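You operate a simulated robot arm through the tools that you are given. There is no shell and no other tool.

You are at the controls of a simulated robot arm. One attempt, no reset.

TASK
Take the black lane out of use: plunger up, module out, air down.
Fine: raise the plunger to the 0 mm mark and lock it, then pull the black holder out; purple square module in the end pocket of the grey rack; black gauge to 1 bar; touch no other control.

The check looks at the end state, three seconds after you hand in, the way a careful person would. Anything else that was tipped, shoved, dropped, spilled or broken makes it a failure.

THE ROBOT
A 7-joint arm with a fingered hand, fixed in place. Base frame: the origin is at the foot of the arm, x ahead of it, y to its left, z up; the work surface is at about z = 750. Readings come in mm, degrees, newtons and seconds.
With the tool pointing down near the work surface it reaches from about 100 to 580 mm from the base axis. Its first joint turns from -69.0 to 172.0 degrees. Payload 3.4 kg.
The TCP is the grasp point between the finger pads, 25 mm short of the fingertips. In the tool frame z runs along the fingers and y along their closing line. The gripper opens to 88 mm. The gripper's body begins 29 mm behind the TCP. The gripper is a hand of 5 fingers: y runs from the thumb to the fingers, the wrist lies at [-13, -97, -162] in the tool frame, and closing takes about 1.5 s.
Orientation is that of the tool frame in the base frame, as [roll, pitch, yaw] about the fixed x, y, z axes, in that order (R = Rz(yaw) Ry(pitch) Rx(roll)). With the fingers straight down and the wrist toward the robot, the tool's x, y and z point along [0, 1, 0], [1, 0, 0] and [0, 0, -1] of the base frame.

THE INTERFACE
- The arm moves only by the tool play_rows. Its argument "targets" is a list of rows, each a list of 2 entries, a list of its own where there are three numbers: the shift along the base's x, y, z in mm, then the turn, a rotation vector about the base's x, y, z in degrees. In form: [[[tx, ty, tz], [ax, ay, az]], ...]. A call has 1 to 20 rows; each row shifts and turns the commanded pose from where the row before left it. "hand" is the finger opening in mm, from 0 to 88, set as the call begins (left out, the last holds). A row lasts 0.2 s, in which the tool goes at most 50 mm and 8.6 degrees; a call with a longer step from one row to the next is refused whole, and so is a gripper value outside its range. Where a pose cannot be reached the arm comes as near as it can. A force on the tool above 40 N (or 10 N above the force at the start of the call, whichever is more), or a blocked arm, ends the call early, and 0.2 s more pass. Each finger travels about 153 mm/s and halts on what it meets, pressing with about 25 N; the grip force reading is that of the motor and also rises with nothing between the fingers. The clock runs only during rows and for 0.2 s after the last one: add rows that do not move to give the fingers time. It gives the time, the measured TCP pose, the force on the tool (base axes), the opening and the grip force at its end, in the units of the frame above (readings bear some noise), with the torque about the TCP (base axes, N m) and any sound that the robot's microphone picked up.
- Cameras (640 x 400 px; columns grow to the right, rows downward): "scene" is fixed at [220.1, -650.2, 1467.6]; the picture's right is [0.73, -0.69, 0.00], its down [-0.32, -0.34, -0.88] and it looks along [0.61, 0.64, -0.47] (base axes); focal length 219 px, centre (320, 200). "wrist" rides on the gripper at [59, -79, -105] in the tool frame; the picture's right is [-0.73, 0.32, -0.61], its down [-0.62, -0.68, 0.38] and it looks along [-0.29, 0.66, 0.70] (tool axes); focal length 234 px, centre (320, 200). There is no depth. A picture from a camera that has moved, and an enlarged one, comes with that camera's place and axes in the base frame and with its lens.
- capture(camera): a new picture of that camera. No time passes.
- lift_body(by): slides the trunk up (or, below 0, down) by that many mm; the arm rides with it, the base frame stays. It gives what a move gives, with no picture.
- curl_fingers(index, middle, ring, little, thumb_bend, thumb_turn): sets how far each is bent, from 0 (flat) to 1 (curled in); at 0.3 the hand is open as for a grip, at 0.7 the pads meet at the TCP. One left out holds its place. A second passes; each finger stops where it meets its share of the squeeze, and holds until it gets a number again. A gripper value or a shape takes the hand back. It gives what a move gives, with no picture; readings hold the bend of each and the force on index, middle, ring, little, thumb and palm. thumb_turn goes from beside the hand (0) to across from the fingers (1), as for a grip.
- set_grasp(shape): the hand has 5 fingers and takes this shape, open, in about a second: jaw (thumb against the fingers, like two jaws); tri (thumb and two fingers); tip (a fingertip pinch); poke (one finger out to press); point (the index stretched); flat (the hand flat); cup (the hand cupped); fist (a fist). The gripper value then closes the fingers along that shape, each until it touches; the sizes above hold for jaw. It gives what a move gives, with no picture.
- enlarge(camera, box): a new picture of the part [left, top, right, bottom] of that camera's present view, enlarged. No time passes.
- hand_in(): hands the job in; it is judged then, once.

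Places have to be worked out from the pictures, the camera data and where the tool is seen. Open the gripper and draw the arm clear of the work before you hand the job in, unless the task says otherwise.

The tools are called as name(argument=value, ...) on one line, values as JSON. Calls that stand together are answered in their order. play_rows: Moves the arm, as the interface text tells. Its arguments: {"type":"object","properties":{"targets":{"type":"array","items":{"type":"array"}},"hand":{"type":"number"}},"required":["targets"]} The other tools are called the same way: lift_body (by) slides the trunk up or down; set_grasp (shape) gives the hand a shape; curl_fingers (index, middle, ring, little, thumb_bend, thumb_turn) moves the fingers one by one; capture (camera) takes a picture; enlarge (camera, box) takes an enlarged picture of a part of a camera's view; hand_in () hands the job in.

At the start:

```text
time_s: 0.0
tool_pos: [421.1, -175.2, 1361.4]
tool_rot: [179.9, -0.1, 89.9]
force: [0.2, 0.3, 0.4]
moment: [0.0, -0.01, -0.01]
width: 87.9
grip_force: 0.1
shape: jaw
bend: [0.3, 0.3, 0.3, 0.3, 0.3, 0.98]
finger forces: [0.0, 0.0, 0.0, 0.1, 0.1, 0.0]
trunk travel left (down, up): [-825.0, 115.0]
```

scene: 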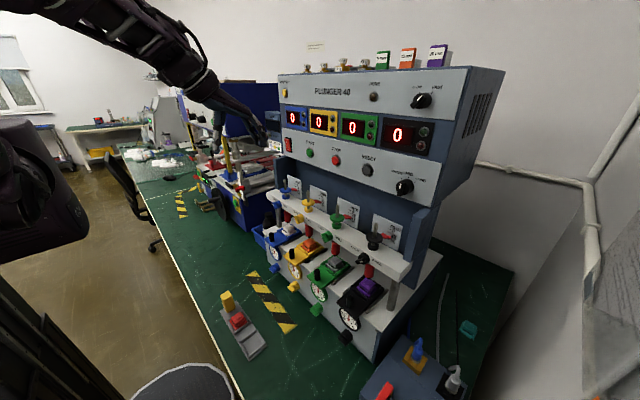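
wrist: 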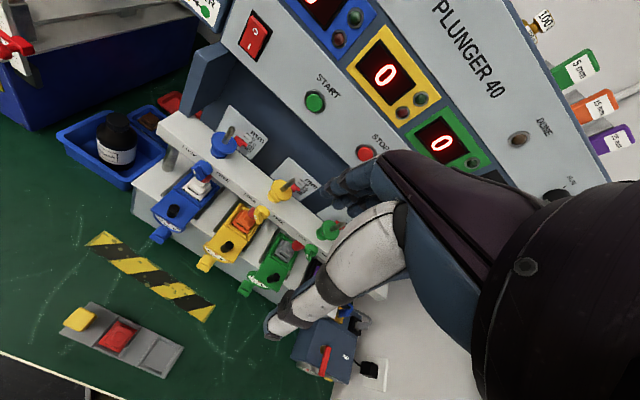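

I start by looking closely at the machine and the grey rack with enlarged views.

enlarge(camera="scene", box=[240, 170, 460, 370])

enlarge(camera="scene", box=[320, 210, 430, 350])

enlarge(camera="scene", box=[190, 270, 310, 370])

enlarge(camera="wrist", box=[40, 80, 400, 390])

```text
2.00 times, centred on (350, 270) of scene
camera zoom: at [220.1, -650.2, 1467.6], right [0.73, -0.69, 0.0], down [-0.32, -0.34, -0.88], along [0.61, 0.64, -0.47], focal length 437 px, centre (260, 60)
```

zoom: 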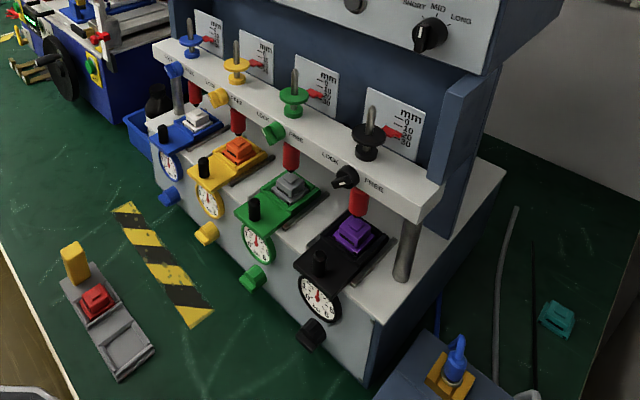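

```text
2.86 times, centred on (375, 280) of scene
camera zoom: at [220.1, -650.2, 1467.6], right [0.73, -0.69, 0.0], down [-0.32, -0.34, -0.88], along [0.61, 0.64, -0.47], focal length 624 px, centre (163, -29)
```

zoom: 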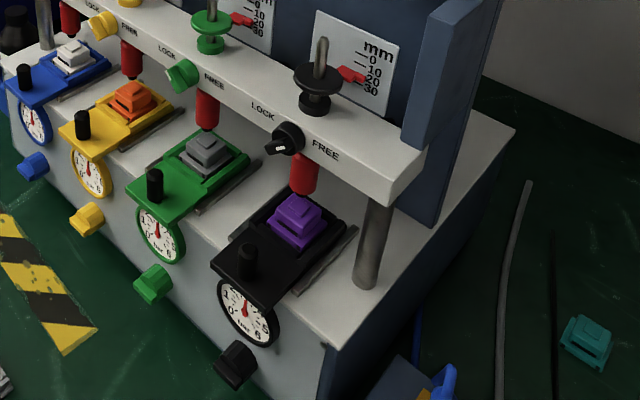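

```text
4.00 times, centred on (250, 320) of scene
camera zoom: at [220.1, -650.2, 1467.6], right [0.73, -0.69, 0.0], down [-0.32, -0.34, -0.88], along [0.61, 0.64, -0.47], focal length 874 px, centre (600, -280)
```

zoom: 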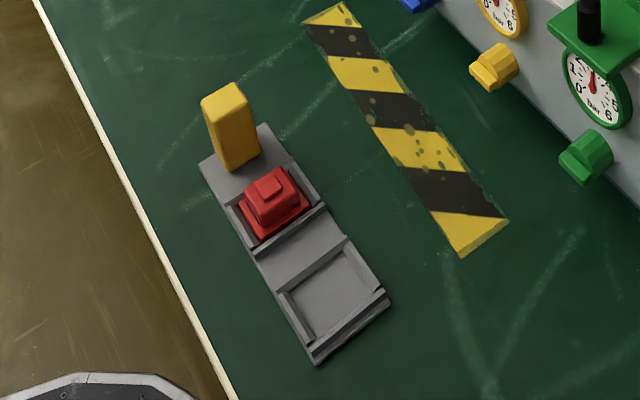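

```text
1.29 times, centred on (220, 235) of wrist
camera zoom: at [342.6, -115.7, 1465.1], right [0.32, -0.73, 0.61], down [-0.68, -0.62, -0.39], along [0.66, -0.29, -0.7], focal length 302 px, centre (449, 155)
```

zoom: 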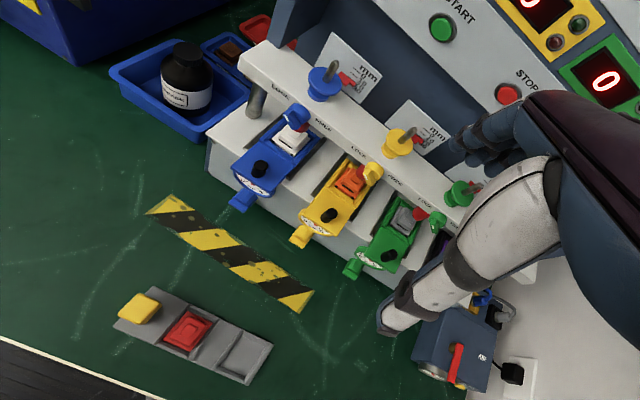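

The black lane is the nearest one to the scene camera. I zoom further on its plunger scale, lock knob, holder and gauge.

enlarge(camera="scene", box=[355, 215, 411, 250])

enlarge(camera="scene", box=[330, 300, 378, 350])

enlarge(camera="scene", box=[335, 245, 399, 310])

enlarge(camera="scene", box=[260, 170, 360, 232])

enlarge(camera="scene", box=[270, 270, 340, 330])

```text
11.43 times, centred on (383, 232) of scene
camera zoom: at [220.1, -650.2, 1467.6], right [0.73, -0.69, 0.0], down [-0.32, -0.34, -0.88], along [0.61, 0.64, -0.47], focal length 2498 px, centre (-400, -171)
```

zoom: 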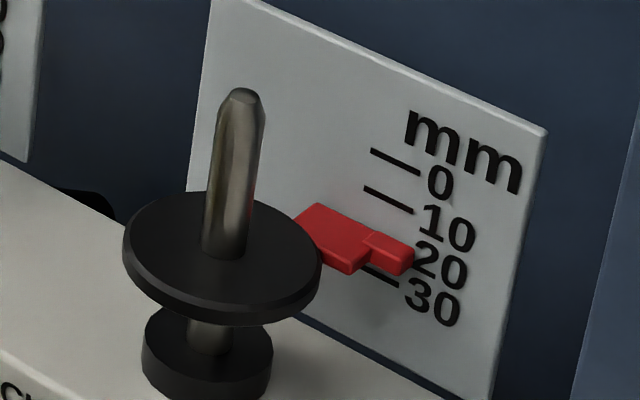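

```text
8.00 times, centred on (354, 325) of scene
camera zoom: at [220.1, -650.2, 1467.6], right [0.73, -0.69, 0.0], down [-0.32, -0.34, -0.88], along [0.61, 0.64, -0.47], focal length 1749 px, centre (48, -800)
```

zoom: 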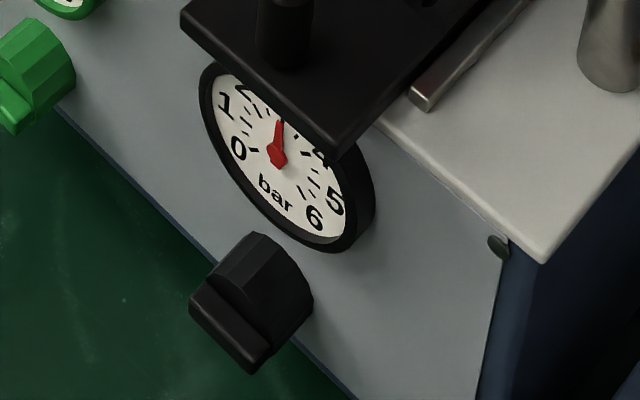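

```text
6.15 times, centred on (367, 278) of scene
camera zoom: at [220.1, -650.2, 1467.6], right [0.73, -0.69, 0.0], down [-0.32, -0.34, -0.88], along [0.61, 0.64, -0.47], focal length 1345 px, centre (31, -277)
```

zoom: 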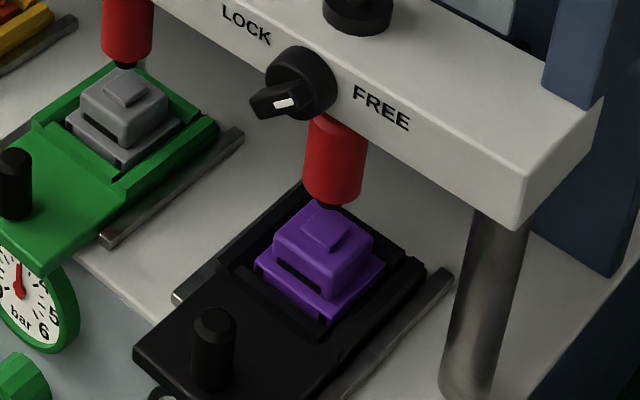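

```text
6.40 times, centred on (310, 201) of scene
camera zoom: at [220.1, -650.2, 1467.6], right [0.73, -0.69, 0.0], down [-0.32, -0.34, -0.88], along [0.61, 0.64, -0.47], focal length 1399 px, centre (384, 194)
```

zoom: 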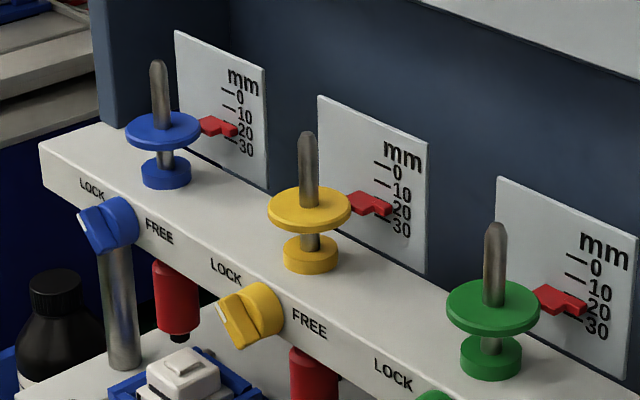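

```text
6.67 times, centred on (305, 300) of scene
camera zoom: at [220.1, -650.2, 1467.6], right [0.73, -0.69, 0.0], down [-0.32, -0.34, -0.88], along [0.61, 0.64, -0.47], focal length 1457 px, centre (420, -467)
```

zoom: 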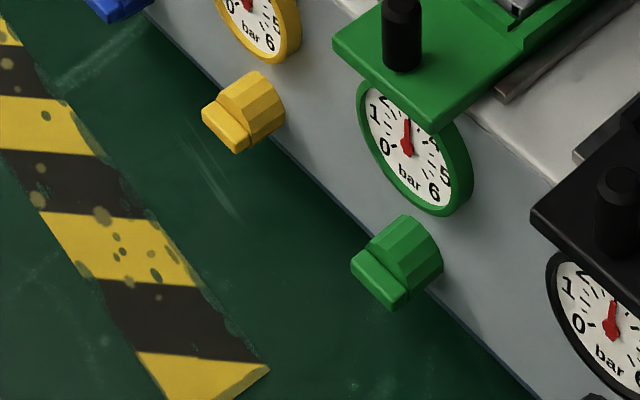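

The plunger pointer reads about 20 mm, the gauge about 3 bar; I estimate the black lane at y≈-430, plunger x≈613, deck z≈913, front face x≈563. I move the hand a little toward the black lane to get a second view and check the estimate.

play_rows(targets=[[[0, -35, 0], [0, 0, 0]], [[0, -35, 0], [0, 0, 0]], [[0, -35, 0], [0, 0, 0]], [[0, -35, 0], [0, 0, 0]], [[0, 0, 0], [0, 0, 0]]])

capture(camera="wrist")

capture(camera="scene")

```text
time_s: 1.2
tool_pos: [422.1, -313.7, 1361.9]
tool_rot: [179.9, 0.0, 89.9]
force: [-0.2, -0.3, -0.4]
moment: [-0.04, 0.03, 0.01]
width: 87.5
grip_force: 0.0
shape: jaw
bend: [0.3, 0.3, 0.3, 0.3, 0.3, 0.98]
finger forces: [0.0, 0.0, 0.0, 0.1, 0.0, 0.0]
trunk travel left (down, up): [-825.0, 115.0]
```

```text
taken
camera wrist: at [342.4, -254.8, 1467.0], right [0.32, -0.73, 0.61], down [-0.68, -0.62, -0.38], along [0.66, -0.29, -0.7], focal length 234 px, centre (320, 200)
```

wrist: 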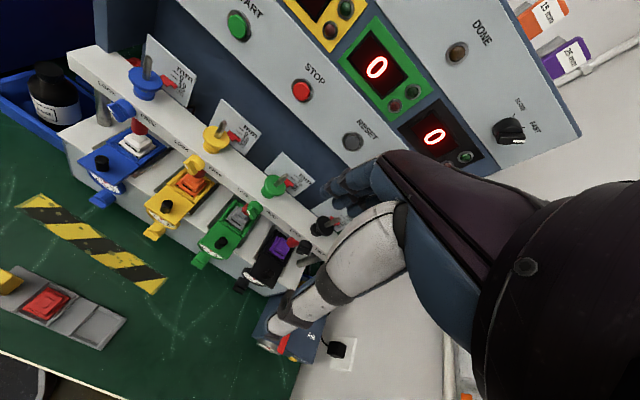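

```text
taken
```

scene: 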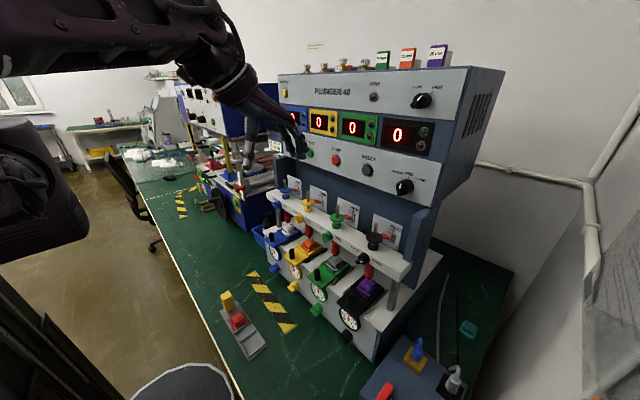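

The wrist view now shows the black lane; I enlarge it and the rack for triangulation.

enlarge(camera="wrist", box=[220, 190, 350, 300])

enlarge(camera="wrist", box=[0, 250, 150, 370])

enlarge(camera="wrist", box=[90, 30, 330, 200])

```text
3.64 times, centred on (285, 245) of wrist
camera zoom: at [342.4, -254.8, 1467.0], right [0.32, -0.73, 0.61], down [-0.68, -0.62, -0.38], along [0.66, -0.29, -0.7], focal length 852 px, centre (447, 36)
```

zoom: 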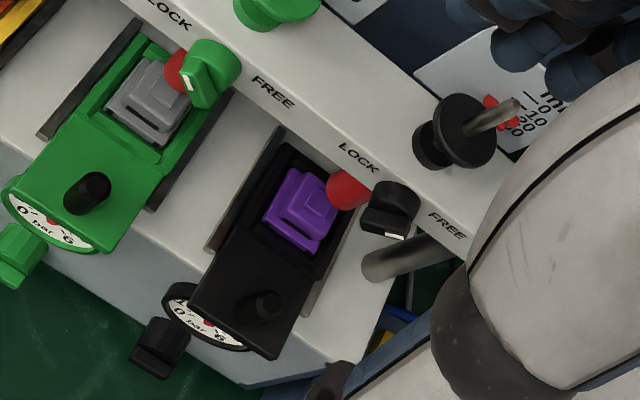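

```text
3.33 times, centred on (75, 310) of wrist
camera zoom: at [342.4, -254.8, 1467.0], right [0.32, -0.73, 0.61], down [-0.68, -0.62, -0.38], along [0.66, -0.29, -0.7], focal length 781 px, centre (1137, -167)
```

zoom: 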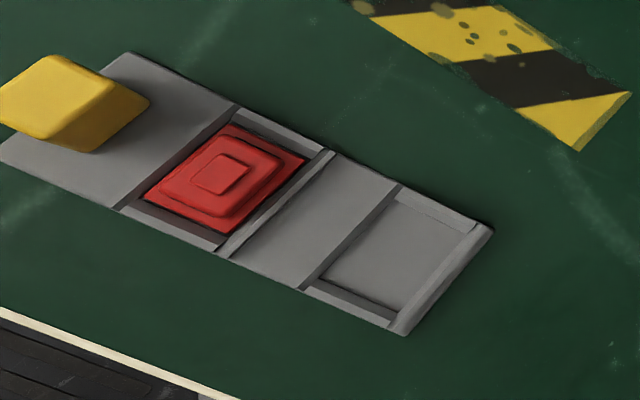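

```text
2.35 times, centred on (210, 115) of wrist
camera zoom: at [342.4, -254.8, 1467.0], right [0.32, -0.73, 0.61], down [-0.68, -0.62, -0.38], along [0.66, -0.29, -0.7], focal length 551 px, centre (579, 400)
```

zoom: 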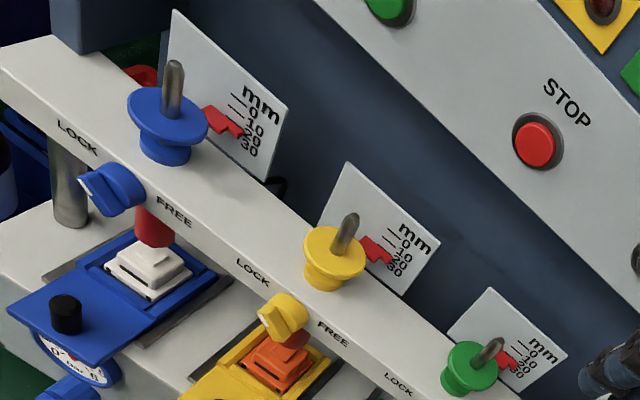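

Triangulation gives: plunger ≈(618,-425), lock knob ≈(576,-428,1085), holder post ≈(540,-425,976 top), regulator knob ≈(536,-427,804), end pocket ≈(338,-226). I look closely at the hand to know its shape.

enlarge(camera="scene", box=[180, 40, 330, 190])

enlarge(camera="wrist", box=[240, 130, 480, 350])

```text
2.67 times, centred on (255, 115) of scene
camera zoom: at [220.1, -650.2, 1467.6], right [0.73, -0.69, 0.0], down [-0.32, -0.34, -0.88], along [0.61, 0.64, -0.47], focal length 583 px, centre (493, 427)
```

zoom: 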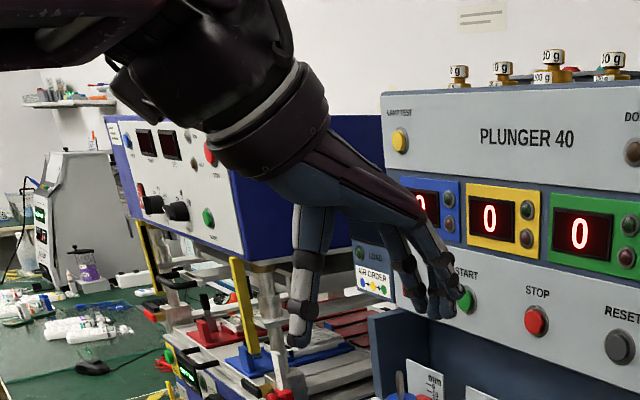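

```text
1.82 times, centred on (360, 240) of wrist
camera zoom: at [342.4, -254.8, 1467.0], right [0.32, -0.73, 0.61], down [-0.68, -0.62, -0.38], along [0.66, -0.29, -0.7], focal length 426 px, centre (247, 127)
```

zoom: 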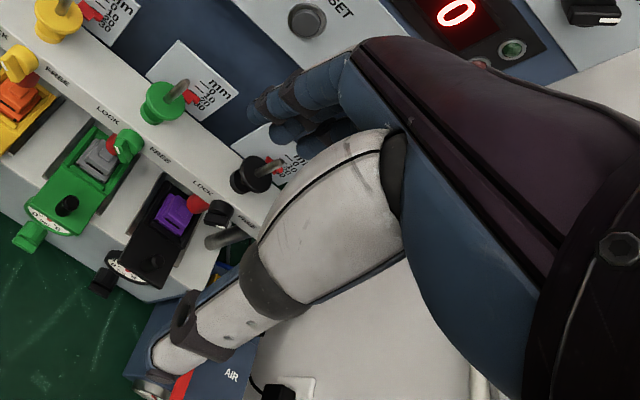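

The hand is open with the thumb toward the robot. I test the reach by moving forward toward the black plunger, still well above it, turning the yaw toward the radial direction.

play_rows(targets=[[[25, -14, -5], [0, 0, -6]], [[25, -14, -5], [0, 0, -6]], [[25, -14, -5], [0, 0, -6]], [[25, -14, -5], [0, 0, -6]], [[25, -14, -5], [0, 0, -6]], [[0, 0, 0], [0, 0, 0]]], hand=60)

capture(camera="wrist")

capture(camera="scene")

```text
time_s: 2.6
tool_pos: [547.0, -384.7, 1336.3]
tool_rot: [179.8, 0.0, 59.8]
force: [0.3, -0.1, -0.4]
moment: [-0.01, -0.01, -0.02]
width: 60.2
grip_force: 0.0
shape: jaw
bend: [0.28, 0.38, 0.34, 0.35, 0.59, 0.99]
finger forces: [0.0, 0.0, 0.0, 0.1, 0.0, 0.0]
trunk travel left (down, up): [-825.0, 115.0]
```

```text
taken
camera wrist: at [506.7, -294.5, 1439.8], right [-0.09, -0.79, 0.61], down [-0.9, -0.2, -0.39], along [0.42, -0.58, -0.69], focal length 234 px, centre (320, 200)
```

wrist: 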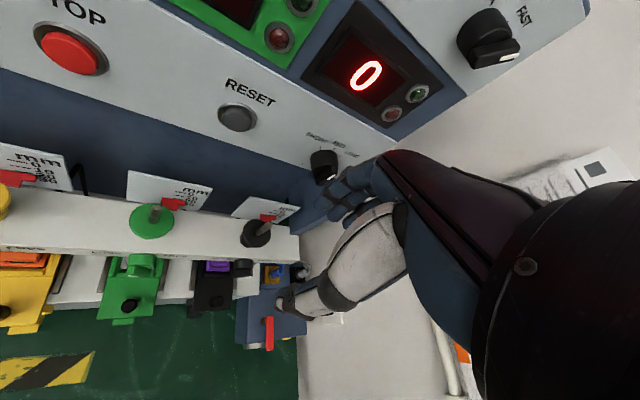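

```text
taken
```

scene: 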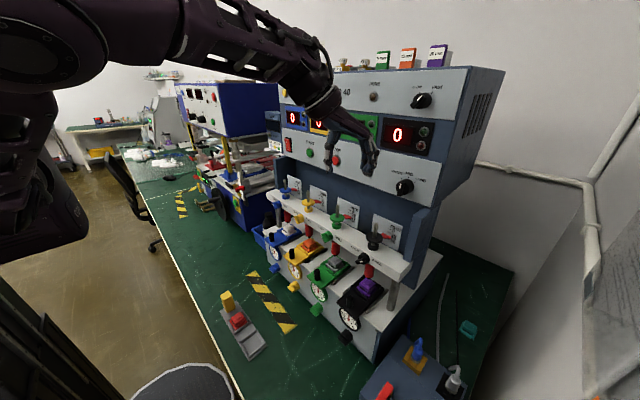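

Reach is fine so far (radial 669 mm). I lower to just above the rod-top height away from the rod, then go forward toward the black rod with a narrower opening.

play_rows(targets=[[[0, 0, -38], [0, 0, 0]], [[0, 0, -38], [0, 0, 0]], [[0, 0, -36], [0, 0, 0]], [[16, -10, 0], [0, 0, 0]], [[16, -10, 0], [0, 0, 0]], [[12, -8, 0], [0, 0, 0]], [[0, 0, 0], [0, 0, 0]]], hand=44)

capture(camera="wrist")

enlarge(camera="scene", box=[290, 110, 450, 260])

```text
time_s: 4.2
tool_pos: [590.0, -412.5, 1223.4]
tool_rot: [180.0, -0.2, 59.8]
force: [0.9, -0.4, -0.8]
moment: [-0.02, 0.04, 0.01]
width: 44.2
grip_force: 0.0
shape: jaw
bend: [0.74, 0.44, 0.41, 0.41, 0.69, 1.0]
finger forces: [0.0, 0.0, 0.0, 0.0, 0.0, 0.1]
trunk travel left (down, up): [-825.0, 115.0]
```

```text
taken
camera wrist: at [550.3, -322.9, 1327.4], right [-0.09, -0.79, 0.61], down [-0.9, -0.2, -0.39], along [0.42, -0.58, -0.69], focal length 234 px, centre (320, 200)
```

wrist: 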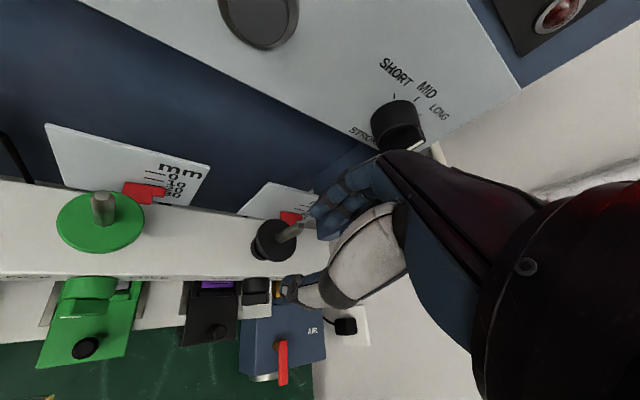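

```text
2.67 times, centred on (370, 185) of scene
camera zoom: at [220.1, -650.2, 1467.6], right [0.73, -0.69, 0.0], down [-0.32, -0.34, -0.88], along [0.61, 0.64, -0.47], focal length 583 px, centre (187, 240)
```

zoom: 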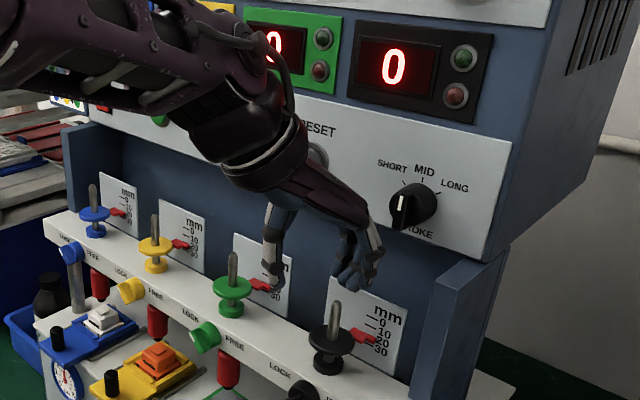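

The rod stands at about (614,-426), top z≈1173, disc top ≈1123. I drop to z 1206, move forward so the rod is between thumb and fingers, then check.

play_rows(targets=[[[0, 0, -17], [0, 0, 0]], [[8, -4.5, 0], [0, 0, 0]], [[8, -4.5, 0], [0, 0, 0]], [[8, -4.5, 0], [0, 0, 0]], [[0, 0, 0], [0, 0, 0]]])

capture(camera="wrist")

enlarge(camera="scene", box=[335, 150, 435, 250])

enlarge(camera="wrist", box=[220, 130, 440, 340])

```text
time_s: 5.4
tool_pos: [612.6, -425.0, 1206.8]
tool_rot: [180.0, 0.0, 59.8]
force: [-6.6, 1.9, -6.0]
moment: [0.07, -0.07, -0.1]
width: 43.2
grip_force: 0.1
shape: jaw
bend: [0.74, 0.46, 0.41, 0.41, 0.69, 1.0]
finger forces: [0.1, 8.2, 0.0, 0.0, 0.1, 0.0]
trunk travel left (down, up): [-825.0, 115.0]
```

```text
taken
camera wrist: at [574.3, -335.1, 1310.8], right [-0.09, -0.79, 0.61], down [-0.9, -0.2, -0.38], along [0.42, -0.58, -0.7], focal length 234 px, centre (320, 200)
```

wrist: 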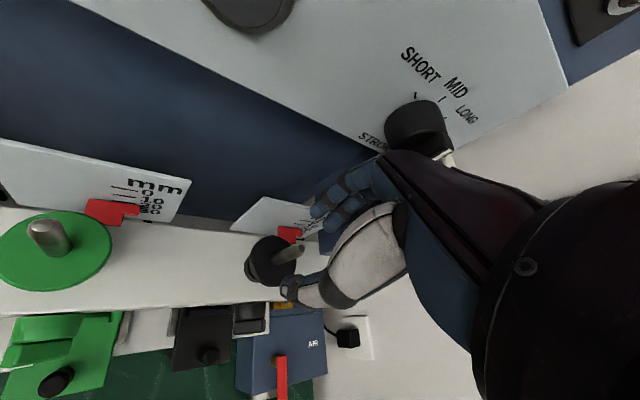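

```text
4.00 times, centred on (385, 200) of scene
camera zoom: at [220.1, -650.2, 1467.6], right [0.73, -0.69, 0.0], down [-0.32, -0.34, -0.88], along [0.61, 0.64, -0.47], focal length 874 px, centre (60, 200)
```

zoom: 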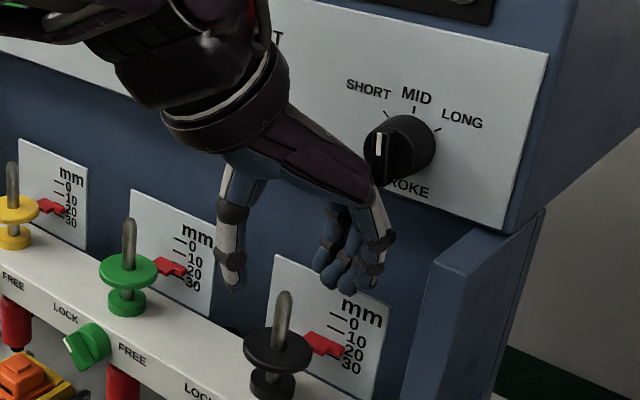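

```text
1.90 times, centred on (330, 235) of wrist
camera zoom: at [574.3, -335.1, 1310.8], right [-0.09, -0.79, 0.61], down [-0.9, -0.2, -0.38], along [0.42, -0.58, -0.7], focal length 446 px, centre (301, 133)
```

zoom: 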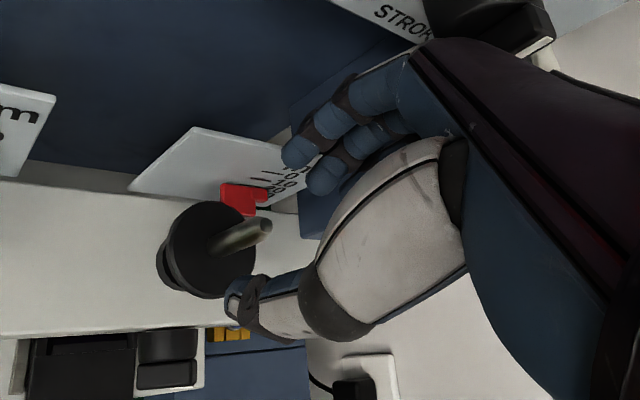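

The middle finger reads 8 N and the tool is pushed back: a knuckle is touching something, probably the STROKE knob. I back off at once along the same path.

play_rows(targets=[[[-8, 4.5, 0], [0, 0, 0]], [[-8, 4.5, 0], [0, 0, 0]], [[-8, 4.5, 0], [0, 0, 0]], [[0, 0, 0], [0, 0, 0]]])

enlarge(camera="scene", box=[375, 155, 435, 215])

enlarge(camera="wrist", box=[300, 50, 480, 230])

```text
time_s: 6.4
tool_pos: [591.3, -413.6, 1206.7]
tool_rot: [179.9, -0.2, 59.9]
force: [-0.3, -0.2, 0.4]
moment: [0.03, -0.03, 0.0]
width: 44.1
grip_force: 0.0
shape: jaw
bend: [0.74, 0.45, 0.41, 0.41, 0.69, 1.0]
finger forces: [0.0, 0.1, 0.0, 0.0, 0.1, 0.0]
trunk travel left (down, up): [-825.0, 115.0]
```

```text
6.67 times, centred on (405, 185) of scene
camera zoom: at [220.1, -650.2, 1467.6], right [0.73, -0.69, 0.0], down [-0.32, -0.34, -0.88], along [0.61, 0.64, -0.47], focal length 1457 px, centre (-247, 300)
```

zoom: 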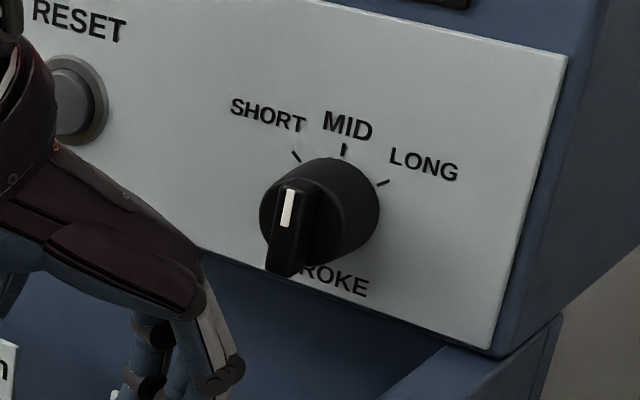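

```text
2.22 times, centred on (390, 140) of wrist
camera zoom: at [552.5, -322.6, 1311.4], right [-0.09, -0.79, 0.61], down [-0.9, -0.2, -0.39], along [0.42, -0.58, -0.7], focal length 520 px, centre (164, 333)
```

zoom: 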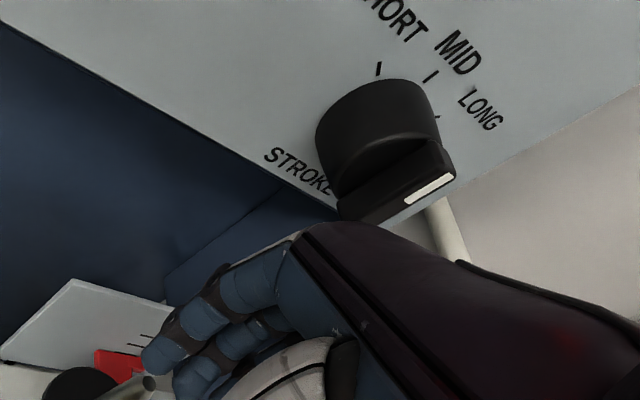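

The STROKE knob is still at MID and nothing is touched now. I tilt the fingers forward by 28° so the knuckles keep away from the console before coming over the rod.

play_rows(targets=[[[0, 0, 0], [-3.5, -6.06, 0]], [[0, 0, 0], [-3.5, -6.06, 0]], [[0, 0, 0], [-3.5, -6.06, 0]], [[0, 0, 0], [-3.5, -6.06, 0]], [[0, 0, 0], [0, 0, 0]]])

enlarge(camera="scene", box=[335, 150, 435, 250])

capture(camera="wrist")

```text
time_s: 7.6
tool_pos: [591.6, -412.2, 1207.4]
tool_rot: [151.8, -0.1, 59.7]
force: [-0.6, 0.3, 0.5]
moment: [-0.02, 0.0, -0.02]
width: 44.0
grip_force: 0.1
shape: jaw
bend: [0.74, 0.44, 0.41, 0.41, 0.69, 1.0]
finger forces: [0.0, 0.0, 0.0, 0.1, 0.0, 0.0]
trunk travel left (down, up): [-825.0, 115.0]
```

```text
4.00 times, centred on (385, 200) of scene
camera zoom: at [220.1, -650.2, 1467.6], right [0.73, -0.69, 0.0], down [-0.32, -0.34, -0.88], along [0.61, 0.64, -0.47], focal length 874 px, centre (60, 200)
```

zoom: 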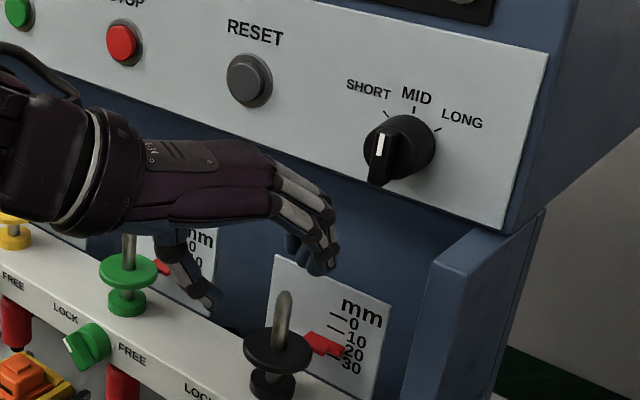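

```text
taken
camera wrist: at [516.7, -302.3, 1261.8], right [-0.37, -0.63, 0.69], down [-0.68, -0.33, -0.66], along [0.64, -0.71, -0.3], focal length 234 px, centre (320, 200)
```

wrist: 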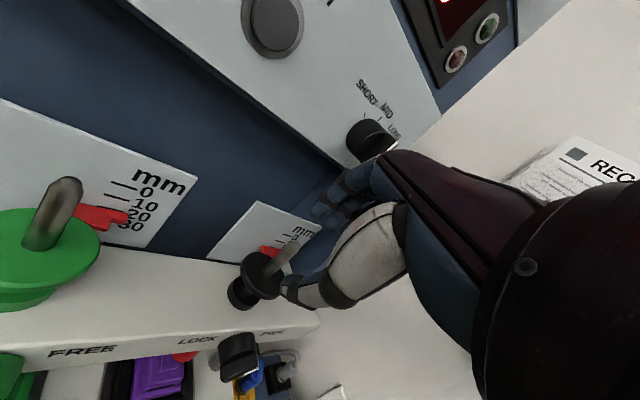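

Now the palm is lower and away from the console. I move forward over the rod at TCP z≈1192, watching finger forces.

play_rows(targets=[[[0, 0, -10], [0, 0, 0]], [[7, -4.5, 0], [0, 0, 0]], [[8, -4.5, 0], [0, 0, 0]], [[8, -4.5, -3], [0, 0, 0]], [[0, 0, 0], [0, 0, 0]]])

enlarge(camera="scene", box=[335, 150, 435, 250])

enlarge(camera="wrist", box=[220, 130, 440, 340])

```text
time_s: 8.8
tool_pos: [613.4, -425.3, 1194.1]
tool_rot: [151.9, -0.2, 60.0]
force: [0.5, -0.5, 0.2]
moment: [-0.01, 0.0, 0.03]
width: 44.2
grip_force: 0.0
shape: jaw
bend: [0.74, 0.44, 0.41, 0.41, 0.69, 1.0]
finger forces: [0.1, 0.0, 0.0, 0.1, 0.0, 0.0]
trunk travel left (down, up): [-825.0, 115.0]
```

```text
4.00 times, centred on (385, 200) of scene
camera zoom: at [220.1, -650.2, 1467.6], right [0.73, -0.69, 0.0], down [-0.32, -0.34, -0.88], along [0.61, 0.64, -0.47], focal length 874 px, centre (60, 200)
```

zoom: 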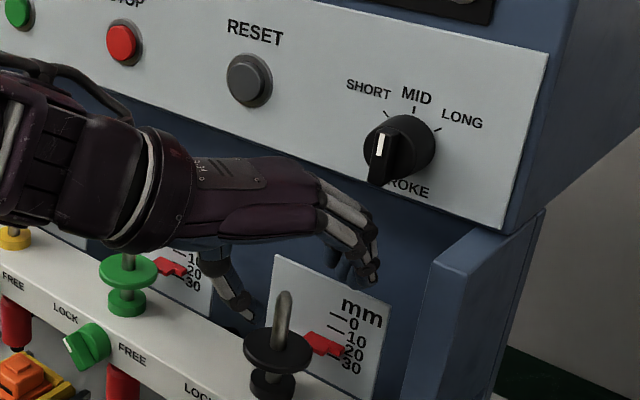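

```text
1.90 times, centred on (330, 235) of wrist
camera zoom: at [540.0, -316.0, 1248.8], right [-0.37, -0.63, 0.69], down [-0.68, -0.33, -0.66], along [0.64, -0.7, -0.3], focal length 446 px, centre (301, 133)
```

zoom: 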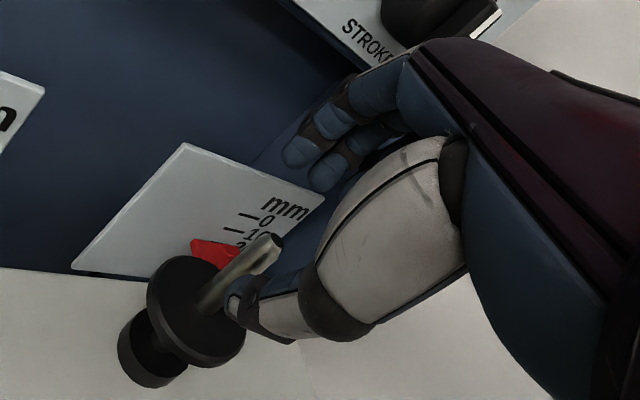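

The rod lies right between thumb and fingers, no contact. I descend to TCP z≈1163 and look again before closing.

play_rows(targets=[[[0, 0, -10], [0, 0, 0]], [[0, 0, -10], [0, 0, 0]], [[0, 0, -10], [0, 0, 0]], [[0, 0, 0], [0, 0, 0]]])

enlarge(camera="scene", box=[335, 170, 435, 250])

enlarge(camera="wrist", box=[220, 130, 440, 340])

```text
time_s: 9.8
tool_pos: [614.8, -424.2, 1162.3]
tool_rot: [152.1, 0.0, 60.0]
force: [-8.3, 5.2, 17.1]
moment: [0.04, -0.02, -0.14]
width: 48.7
grip_force: 0.1
shape: jaw
bend: [0.25, 0.48, 0.41, 0.41, 0.68, 1.0]
finger forces: [7.6, 7.8, 0.1, 0.0, 12.4, 0.1]
trunk travel left (down, up): [-825.0, 115.0]
```

```text
5.00 times, centred on (385, 210) of scene
camera zoom: at [220.1, -650.2, 1467.6], right [0.73, -0.69, 0.0], down [-0.32, -0.34, -0.88], along [0.61, 0.64, -0.47], focal length 1093 px, centre (-5, 150)
```

zoom: 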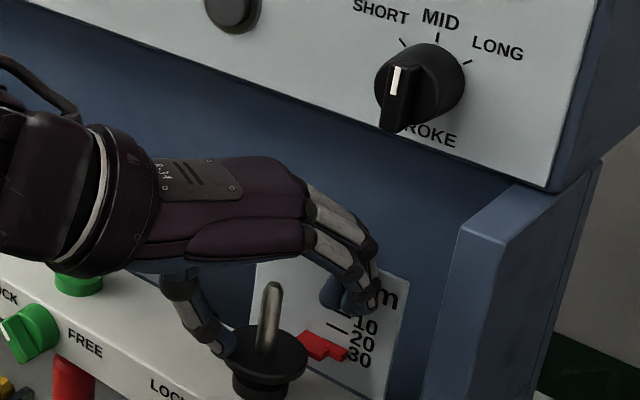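

```text
1.90 times, centred on (330, 235) of wrist
camera zoom: at [541.2, -314.3, 1217.4], right [-0.36, -0.63, 0.69], down [-0.68, -0.33, -0.66], along [0.64, -0.7, -0.31], focal length 446 px, centre (301, 133)
```

zoom: 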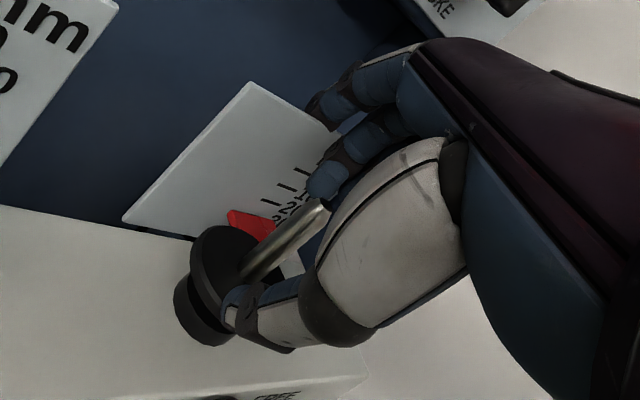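

The thumb tip is pressing on the disc (12 N), so I rise 6 mm before closing and check the pointer.

play_rows(targets=[[[0, 0, 6], [0, 0, 0]], [[0, 0, 2], [0, 0, 0]], [[0, 0, 0], [0, 0, 0]]])

enlarge(camera="scene", box=[355, 215, 411, 250])

enlarge(camera="wrist", box=[220, 130, 440, 340])

```text
time_s: 10.6
tool_pos: [616.8, -425.0, 1171.6]
tool_rot: [152.0, -0.1, 60.0]
force: [5.4, 0.1, -4.7]
moment: [0.02, 0.18, 0.03]
width: 46.5
grip_force: 0.0
shape: jaw
bend: [0.73, 0.47, 0.41, 0.41, 0.69, 1.0]
finger forces: [7.9, 2.9, 0.0, 0.1, 0.0, 0.1]
trunk travel left (down, up): [-825.0, 115.0]
```

```text
11.43 times, centred on (383, 232) of scene
camera zoom: at [220.1, -650.2, 1467.6], right [0.73, -0.69, 0.0], down [-0.32, -0.34, -0.88], along [0.61, 0.64, -0.47], focal length 2498 px, centre (-400, -171)
```

zoom: 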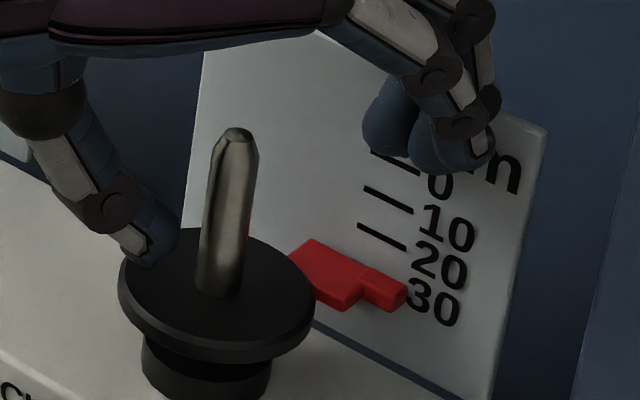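

```text
1.90 times, centred on (330, 235) of wrist
camera zoom: at [542.5, -316.1, 1226.2], right [-0.36, -0.63, 0.69], down [-0.68, -0.33, -0.66], along [0.64, -0.7, -0.31], focal length 446 px, centre (301, 133)
```

zoom: 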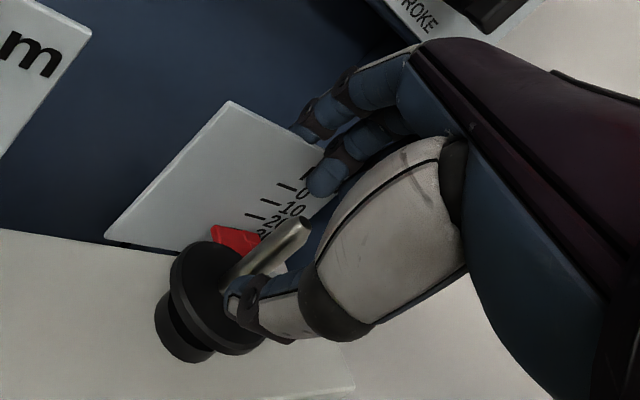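

The plunger got nudged down to about 30 mm by the thumb, which is still free travel; nothing else changed. I lower 4 mm and close the fingers on the rod.

play_rows(targets=[[[-2, 0, -4], [0, 0, 0]], [[0, 0, 0], [0, 0, 0]], [[0, 0, 0], [0, 0, 0]], [[0, 0, 0], [0, 0, 0]], [[0, 0, 0], [0, 0, 0]], [[0, 0, 0], [0, 0, 0]], [[0, 0, 0], [0, 0, 0]], [[0, 0, 0], [0, 0, 0]]], hand=2)

enlarge(camera="scene", box=[345, 205, 415, 250])

enlarge(camera="wrist", box=[220, 130, 440, 340])

```text
time_s: 12.4
tool_pos: [612.6, -423.5, 1169.0]
tool_rot: [152.0, -0.1, 60.0]
force: [13.8, 2.1, 15.2]
moment: [0.04, -0.12, 0.06]
width: 21.7
grip_force: 0.1
shape: jaw
bend: [0.37, 0.68, 0.68, 0.68, 0.66, 1.0]
finger forces: [22.3, 0.0, 0.0, 0.0, 7.3, 0.0]
trunk travel left (down, up): [-825.0, 115.0]
```

```text
8.89 times, centred on (380, 228) of scene
camera zoom: at [220.1, -650.2, 1467.6], right [0.73, -0.69, 0.0], down [-0.32, -0.34, -0.88], along [0.61, 0.64, -0.47], focal length 1943 px, centre (-213, -44)
```

zoom: 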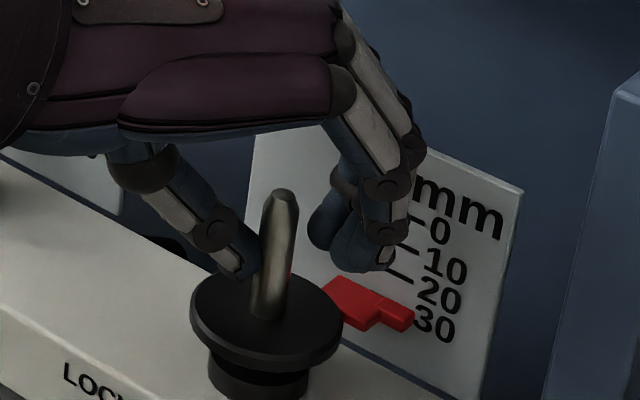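

```text
1.90 times, centred on (330, 235) of wrist
camera zoom: at [539.6, -313.3, 1223.3], right [-0.36, -0.63, 0.69], down [-0.68, -0.33, -0.66], along [0.64, -0.71, -0.3], focal length 446 px, centre (301, 133)
```

zoom: 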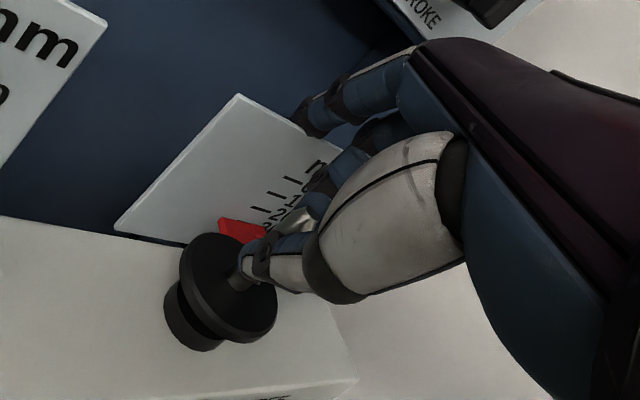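

Readings are odd: index stopped at 0.37 with 22 N, the others at 0.68 without force. I zoom in to see what each finger touches.

enlarge(camera="wrist", box=[270, 140, 380, 260])

enlarge(camera="scene", box=[355, 205, 405, 245])

```text
3.33 times, centred on (325, 200) of wrist
camera zoom: at [539.6, -313.3, 1223.3], right [-0.36, -0.63, 0.69], down [-0.68, -0.33, -0.66], along [0.64, -0.71, -0.3], focal length 781 px, centre (303, 200)
```

zoom: 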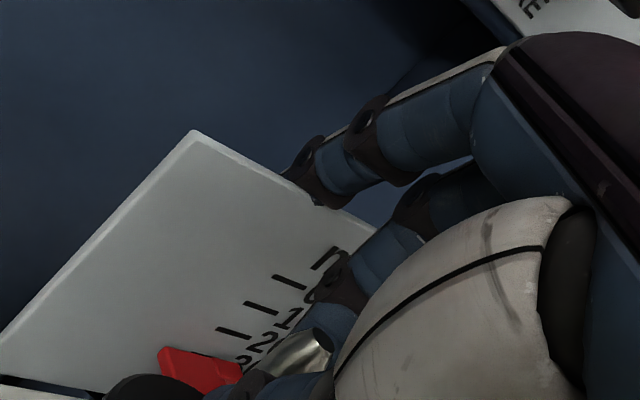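

```text
10.00 times, centred on (380, 225) of scene
camera zoom: at [220.1, -650.2, 1467.6], right [0.73, -0.69, 0.0], down [-0.32, -0.34, -0.88], along [0.61, 0.64, -0.47], focal length 2186 px, centre (-280, -50)
```

zoom: 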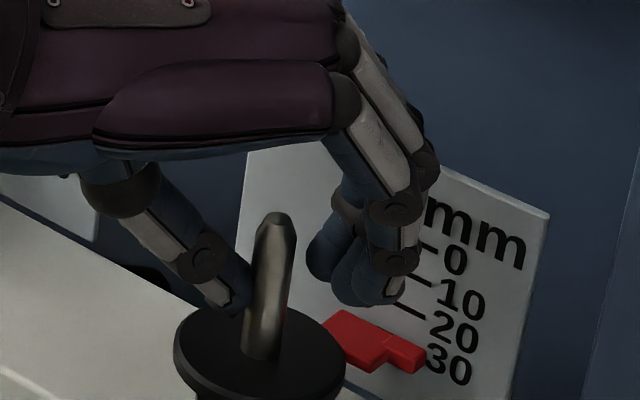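

The index fingertip has gone behind the scale plate (plate is at about x≈650, top z≈1168), so I open at once and rise straight up to free it.

play_rows(targets=[[[0, 0, 0], [0, 0, 0]], [[0, 0, 0], [0, 0, 0]], [[0, 0, 0], [0, 0, 0]], [[0, 0, 6], [0, 0, 0]], [[0, 0, 8], [0, 0, 0]], [[0, 0, 8], [0, 0, 0]], [[0, 0, 0], [0, 0, 0]]], hand=48)

capture(camera="wrist")

enlarge(camera="scene", box=[335, 170, 435, 250])

```text
time_s: 14.0
tool_pos: [612.5, -427.0, 1189.8]
tool_rot: [152.0, -0.2, 59.8]
force: [-0.2, 0.1, -0.6]
moment: [-0.01, -0.01, -0.01]
width: 47.7
grip_force: 0.1
shape: jaw
bend: [0.74, 0.43, 0.39, 0.42, 0.68, 1.0]
finger forces: [0.0, 0.0, 0.0, 0.1, 0.1, 0.0]
trunk travel left (down, up): [-825.0, 115.0]
```

```text
taken
camera wrist: at [538.4, -316.7, 1244.4], right [-0.37, -0.63, 0.69], down [-0.68, -0.33, -0.66], along [0.64, -0.71, -0.31], focal length 234 px, centre (320, 200)
```

wrist: 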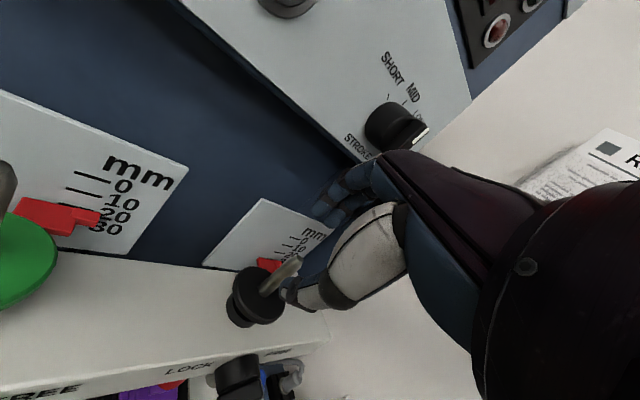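

```text
5.00 times, centred on (385, 210) of scene
camera zoom: at [220.1, -650.2, 1467.6], right [0.73, -0.69, 0.0], down [-0.32, -0.34, -0.88], along [0.61, 0.64, -0.47], focal length 1093 px, centre (-5, 150)
```

zoom: 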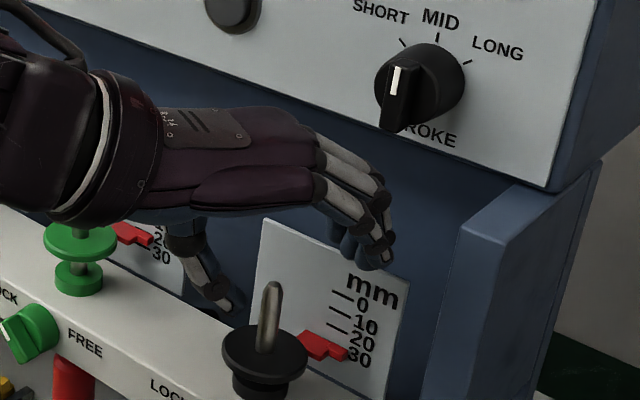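

The plate is intact and nothing is touched. The gap behind the rod is too narrow for this orientation, so I back away and turn the hand (yaw −45°, less tilt) so that it will close sideways on the rod.

play_rows(targets=[[[-16, 8, 10], [0, 0, 0]], [[-16, 8, 10], [0, 0, 0]], [[-16, 8, 10], [3, 5.2, 0]], [[0, 0, 5], [3, 5.2, 0]], [[0, 0, 5], [3, 5.2, 0]], [[0, 0, 0], [0, 0, -7.5]], [[0, 0, 0], [0, 0, -7.5]], [[0, 0, 0], [0, 0, -7.5]], [[0, 0, 0], [0, 0, -7.5]], [[0, 0, 0], [0, 0, -7.5]], [[0, 0, 0], [0, 0, -7.5]], [[0, 0, 0], [0, 0, 0]]], hand=60)

capture(camera="wrist")

capture(camera="scene")

```text
time_s: 16.6
tool_pos: [563.6, -402.0, 1230.8]
tool_rot: [169.9, -0.1, 14.9]
force: [1.1, 0.6, 0.1]
moment: [-0.02, 0.0, 0.0]
width: 59.5
grip_force: 0.0
shape: jaw
bend: [0.28, 0.38, 0.34, 0.35, 0.6, 1.0]
finger forces: [0.0, 0.0, 0.0, 0.0, 0.0, 0.1]
trunk travel left (down, up): [-825.0, 115.0]
```

```text
taken
camera wrist: at [595.8, -294.8, 1319.1], right [-0.65, -0.39, 0.65], down [-0.76, 0.42, -0.5], along [-0.08, -0.82, -0.57], focal length 234 px, centre (320, 200)
```

wrist: 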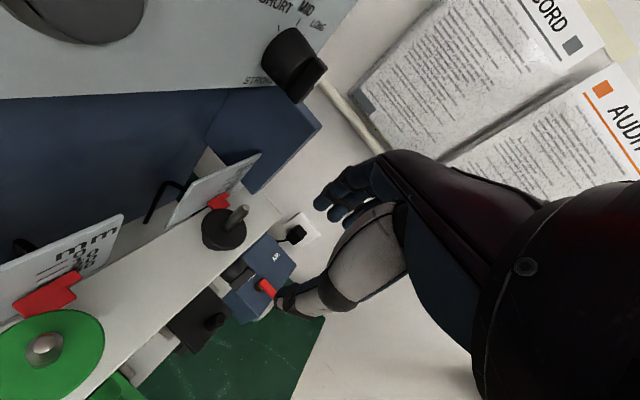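

```text
taken
```

scene: 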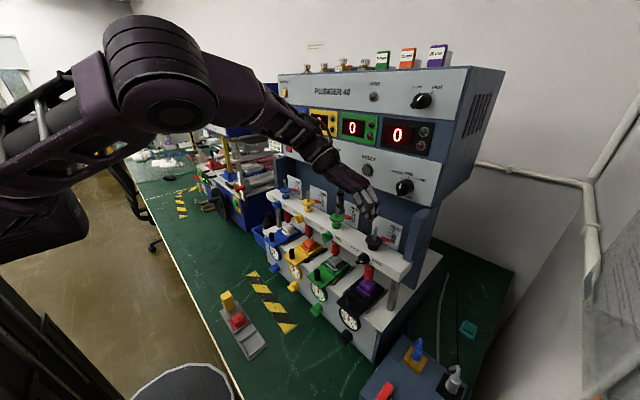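

This orientation is reachable and gives a clear view: rod top ≈(615,-426,1162), plate at x≈652. I turn further so the closing line runs along base y with the fingers inclined 20° forward.

play_rows(targets=[[[0, 0, 0], [0, 0, -7.5]], [[0, 0, 0], [0, 0, -7.5]], [[0, 0, 0], [5, 0, 0]], [[0, 0, 0], [5, 0, 0]], [[-5, 0, 0], [0, -6.7, 0]], [[-5, 0, 0], [0, -6.7, 0]], [[-5, 0, 0], [0, -6.7, 0]], [[0, 0, 0], [0, 0, 0]]], hand=60)

capture(camera="wrist")

enlarge(camera="scene", box=[290, 110, 450, 260])

```text
time_s: 18.4
tool_pos: [542.1, -410.7, 1225.6]
tool_rot: [-180.0, -20.2, -0.1]
force: [0.4, -0.2, -0.8]
moment: [0.02, 0.02, 0.0]
width: 59.9
grip_force: 0.1
shape: jaw
bend: [0.28, 0.38, 0.34, 0.35, 0.6, 1.0]
finger forces: [0.0, 0.0, 0.0, 0.0, 0.0, 0.0]
out of reach, approached as far as the arm can: row 2
trunk travel left (down, up): [-825.0, 115.0]
```

```text
taken
camera wrist: at [560.8, -331.5, 1343.1], right [-0.89, -0.32, 0.32], down [-0.45, 0.68, -0.58], along [-0.03, -0.66, -0.75], focal length 234 px, centre (320, 200)
```

wrist: 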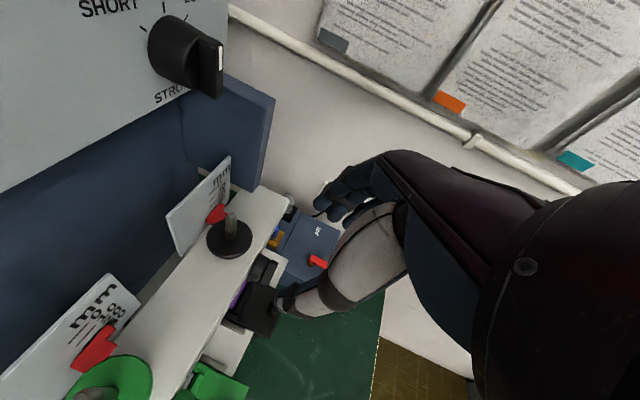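

```text
2.67 times, centred on (370, 185) of scene
camera zoom: at [220.1, -650.2, 1467.6], right [0.73, -0.69, 0.0], down [-0.32, -0.34, -0.88], along [0.61, 0.64, -0.47], focal length 583 px, centre (187, 240)
```

zoom: 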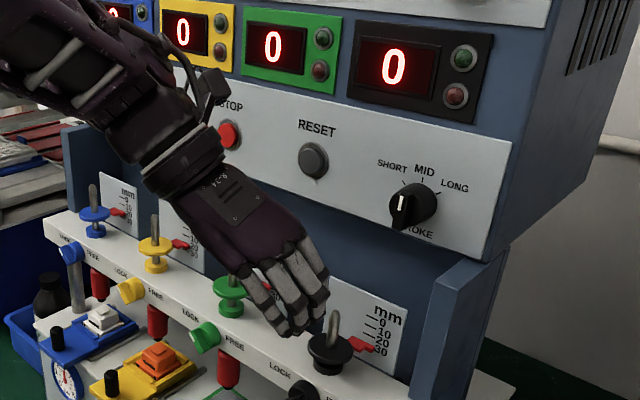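

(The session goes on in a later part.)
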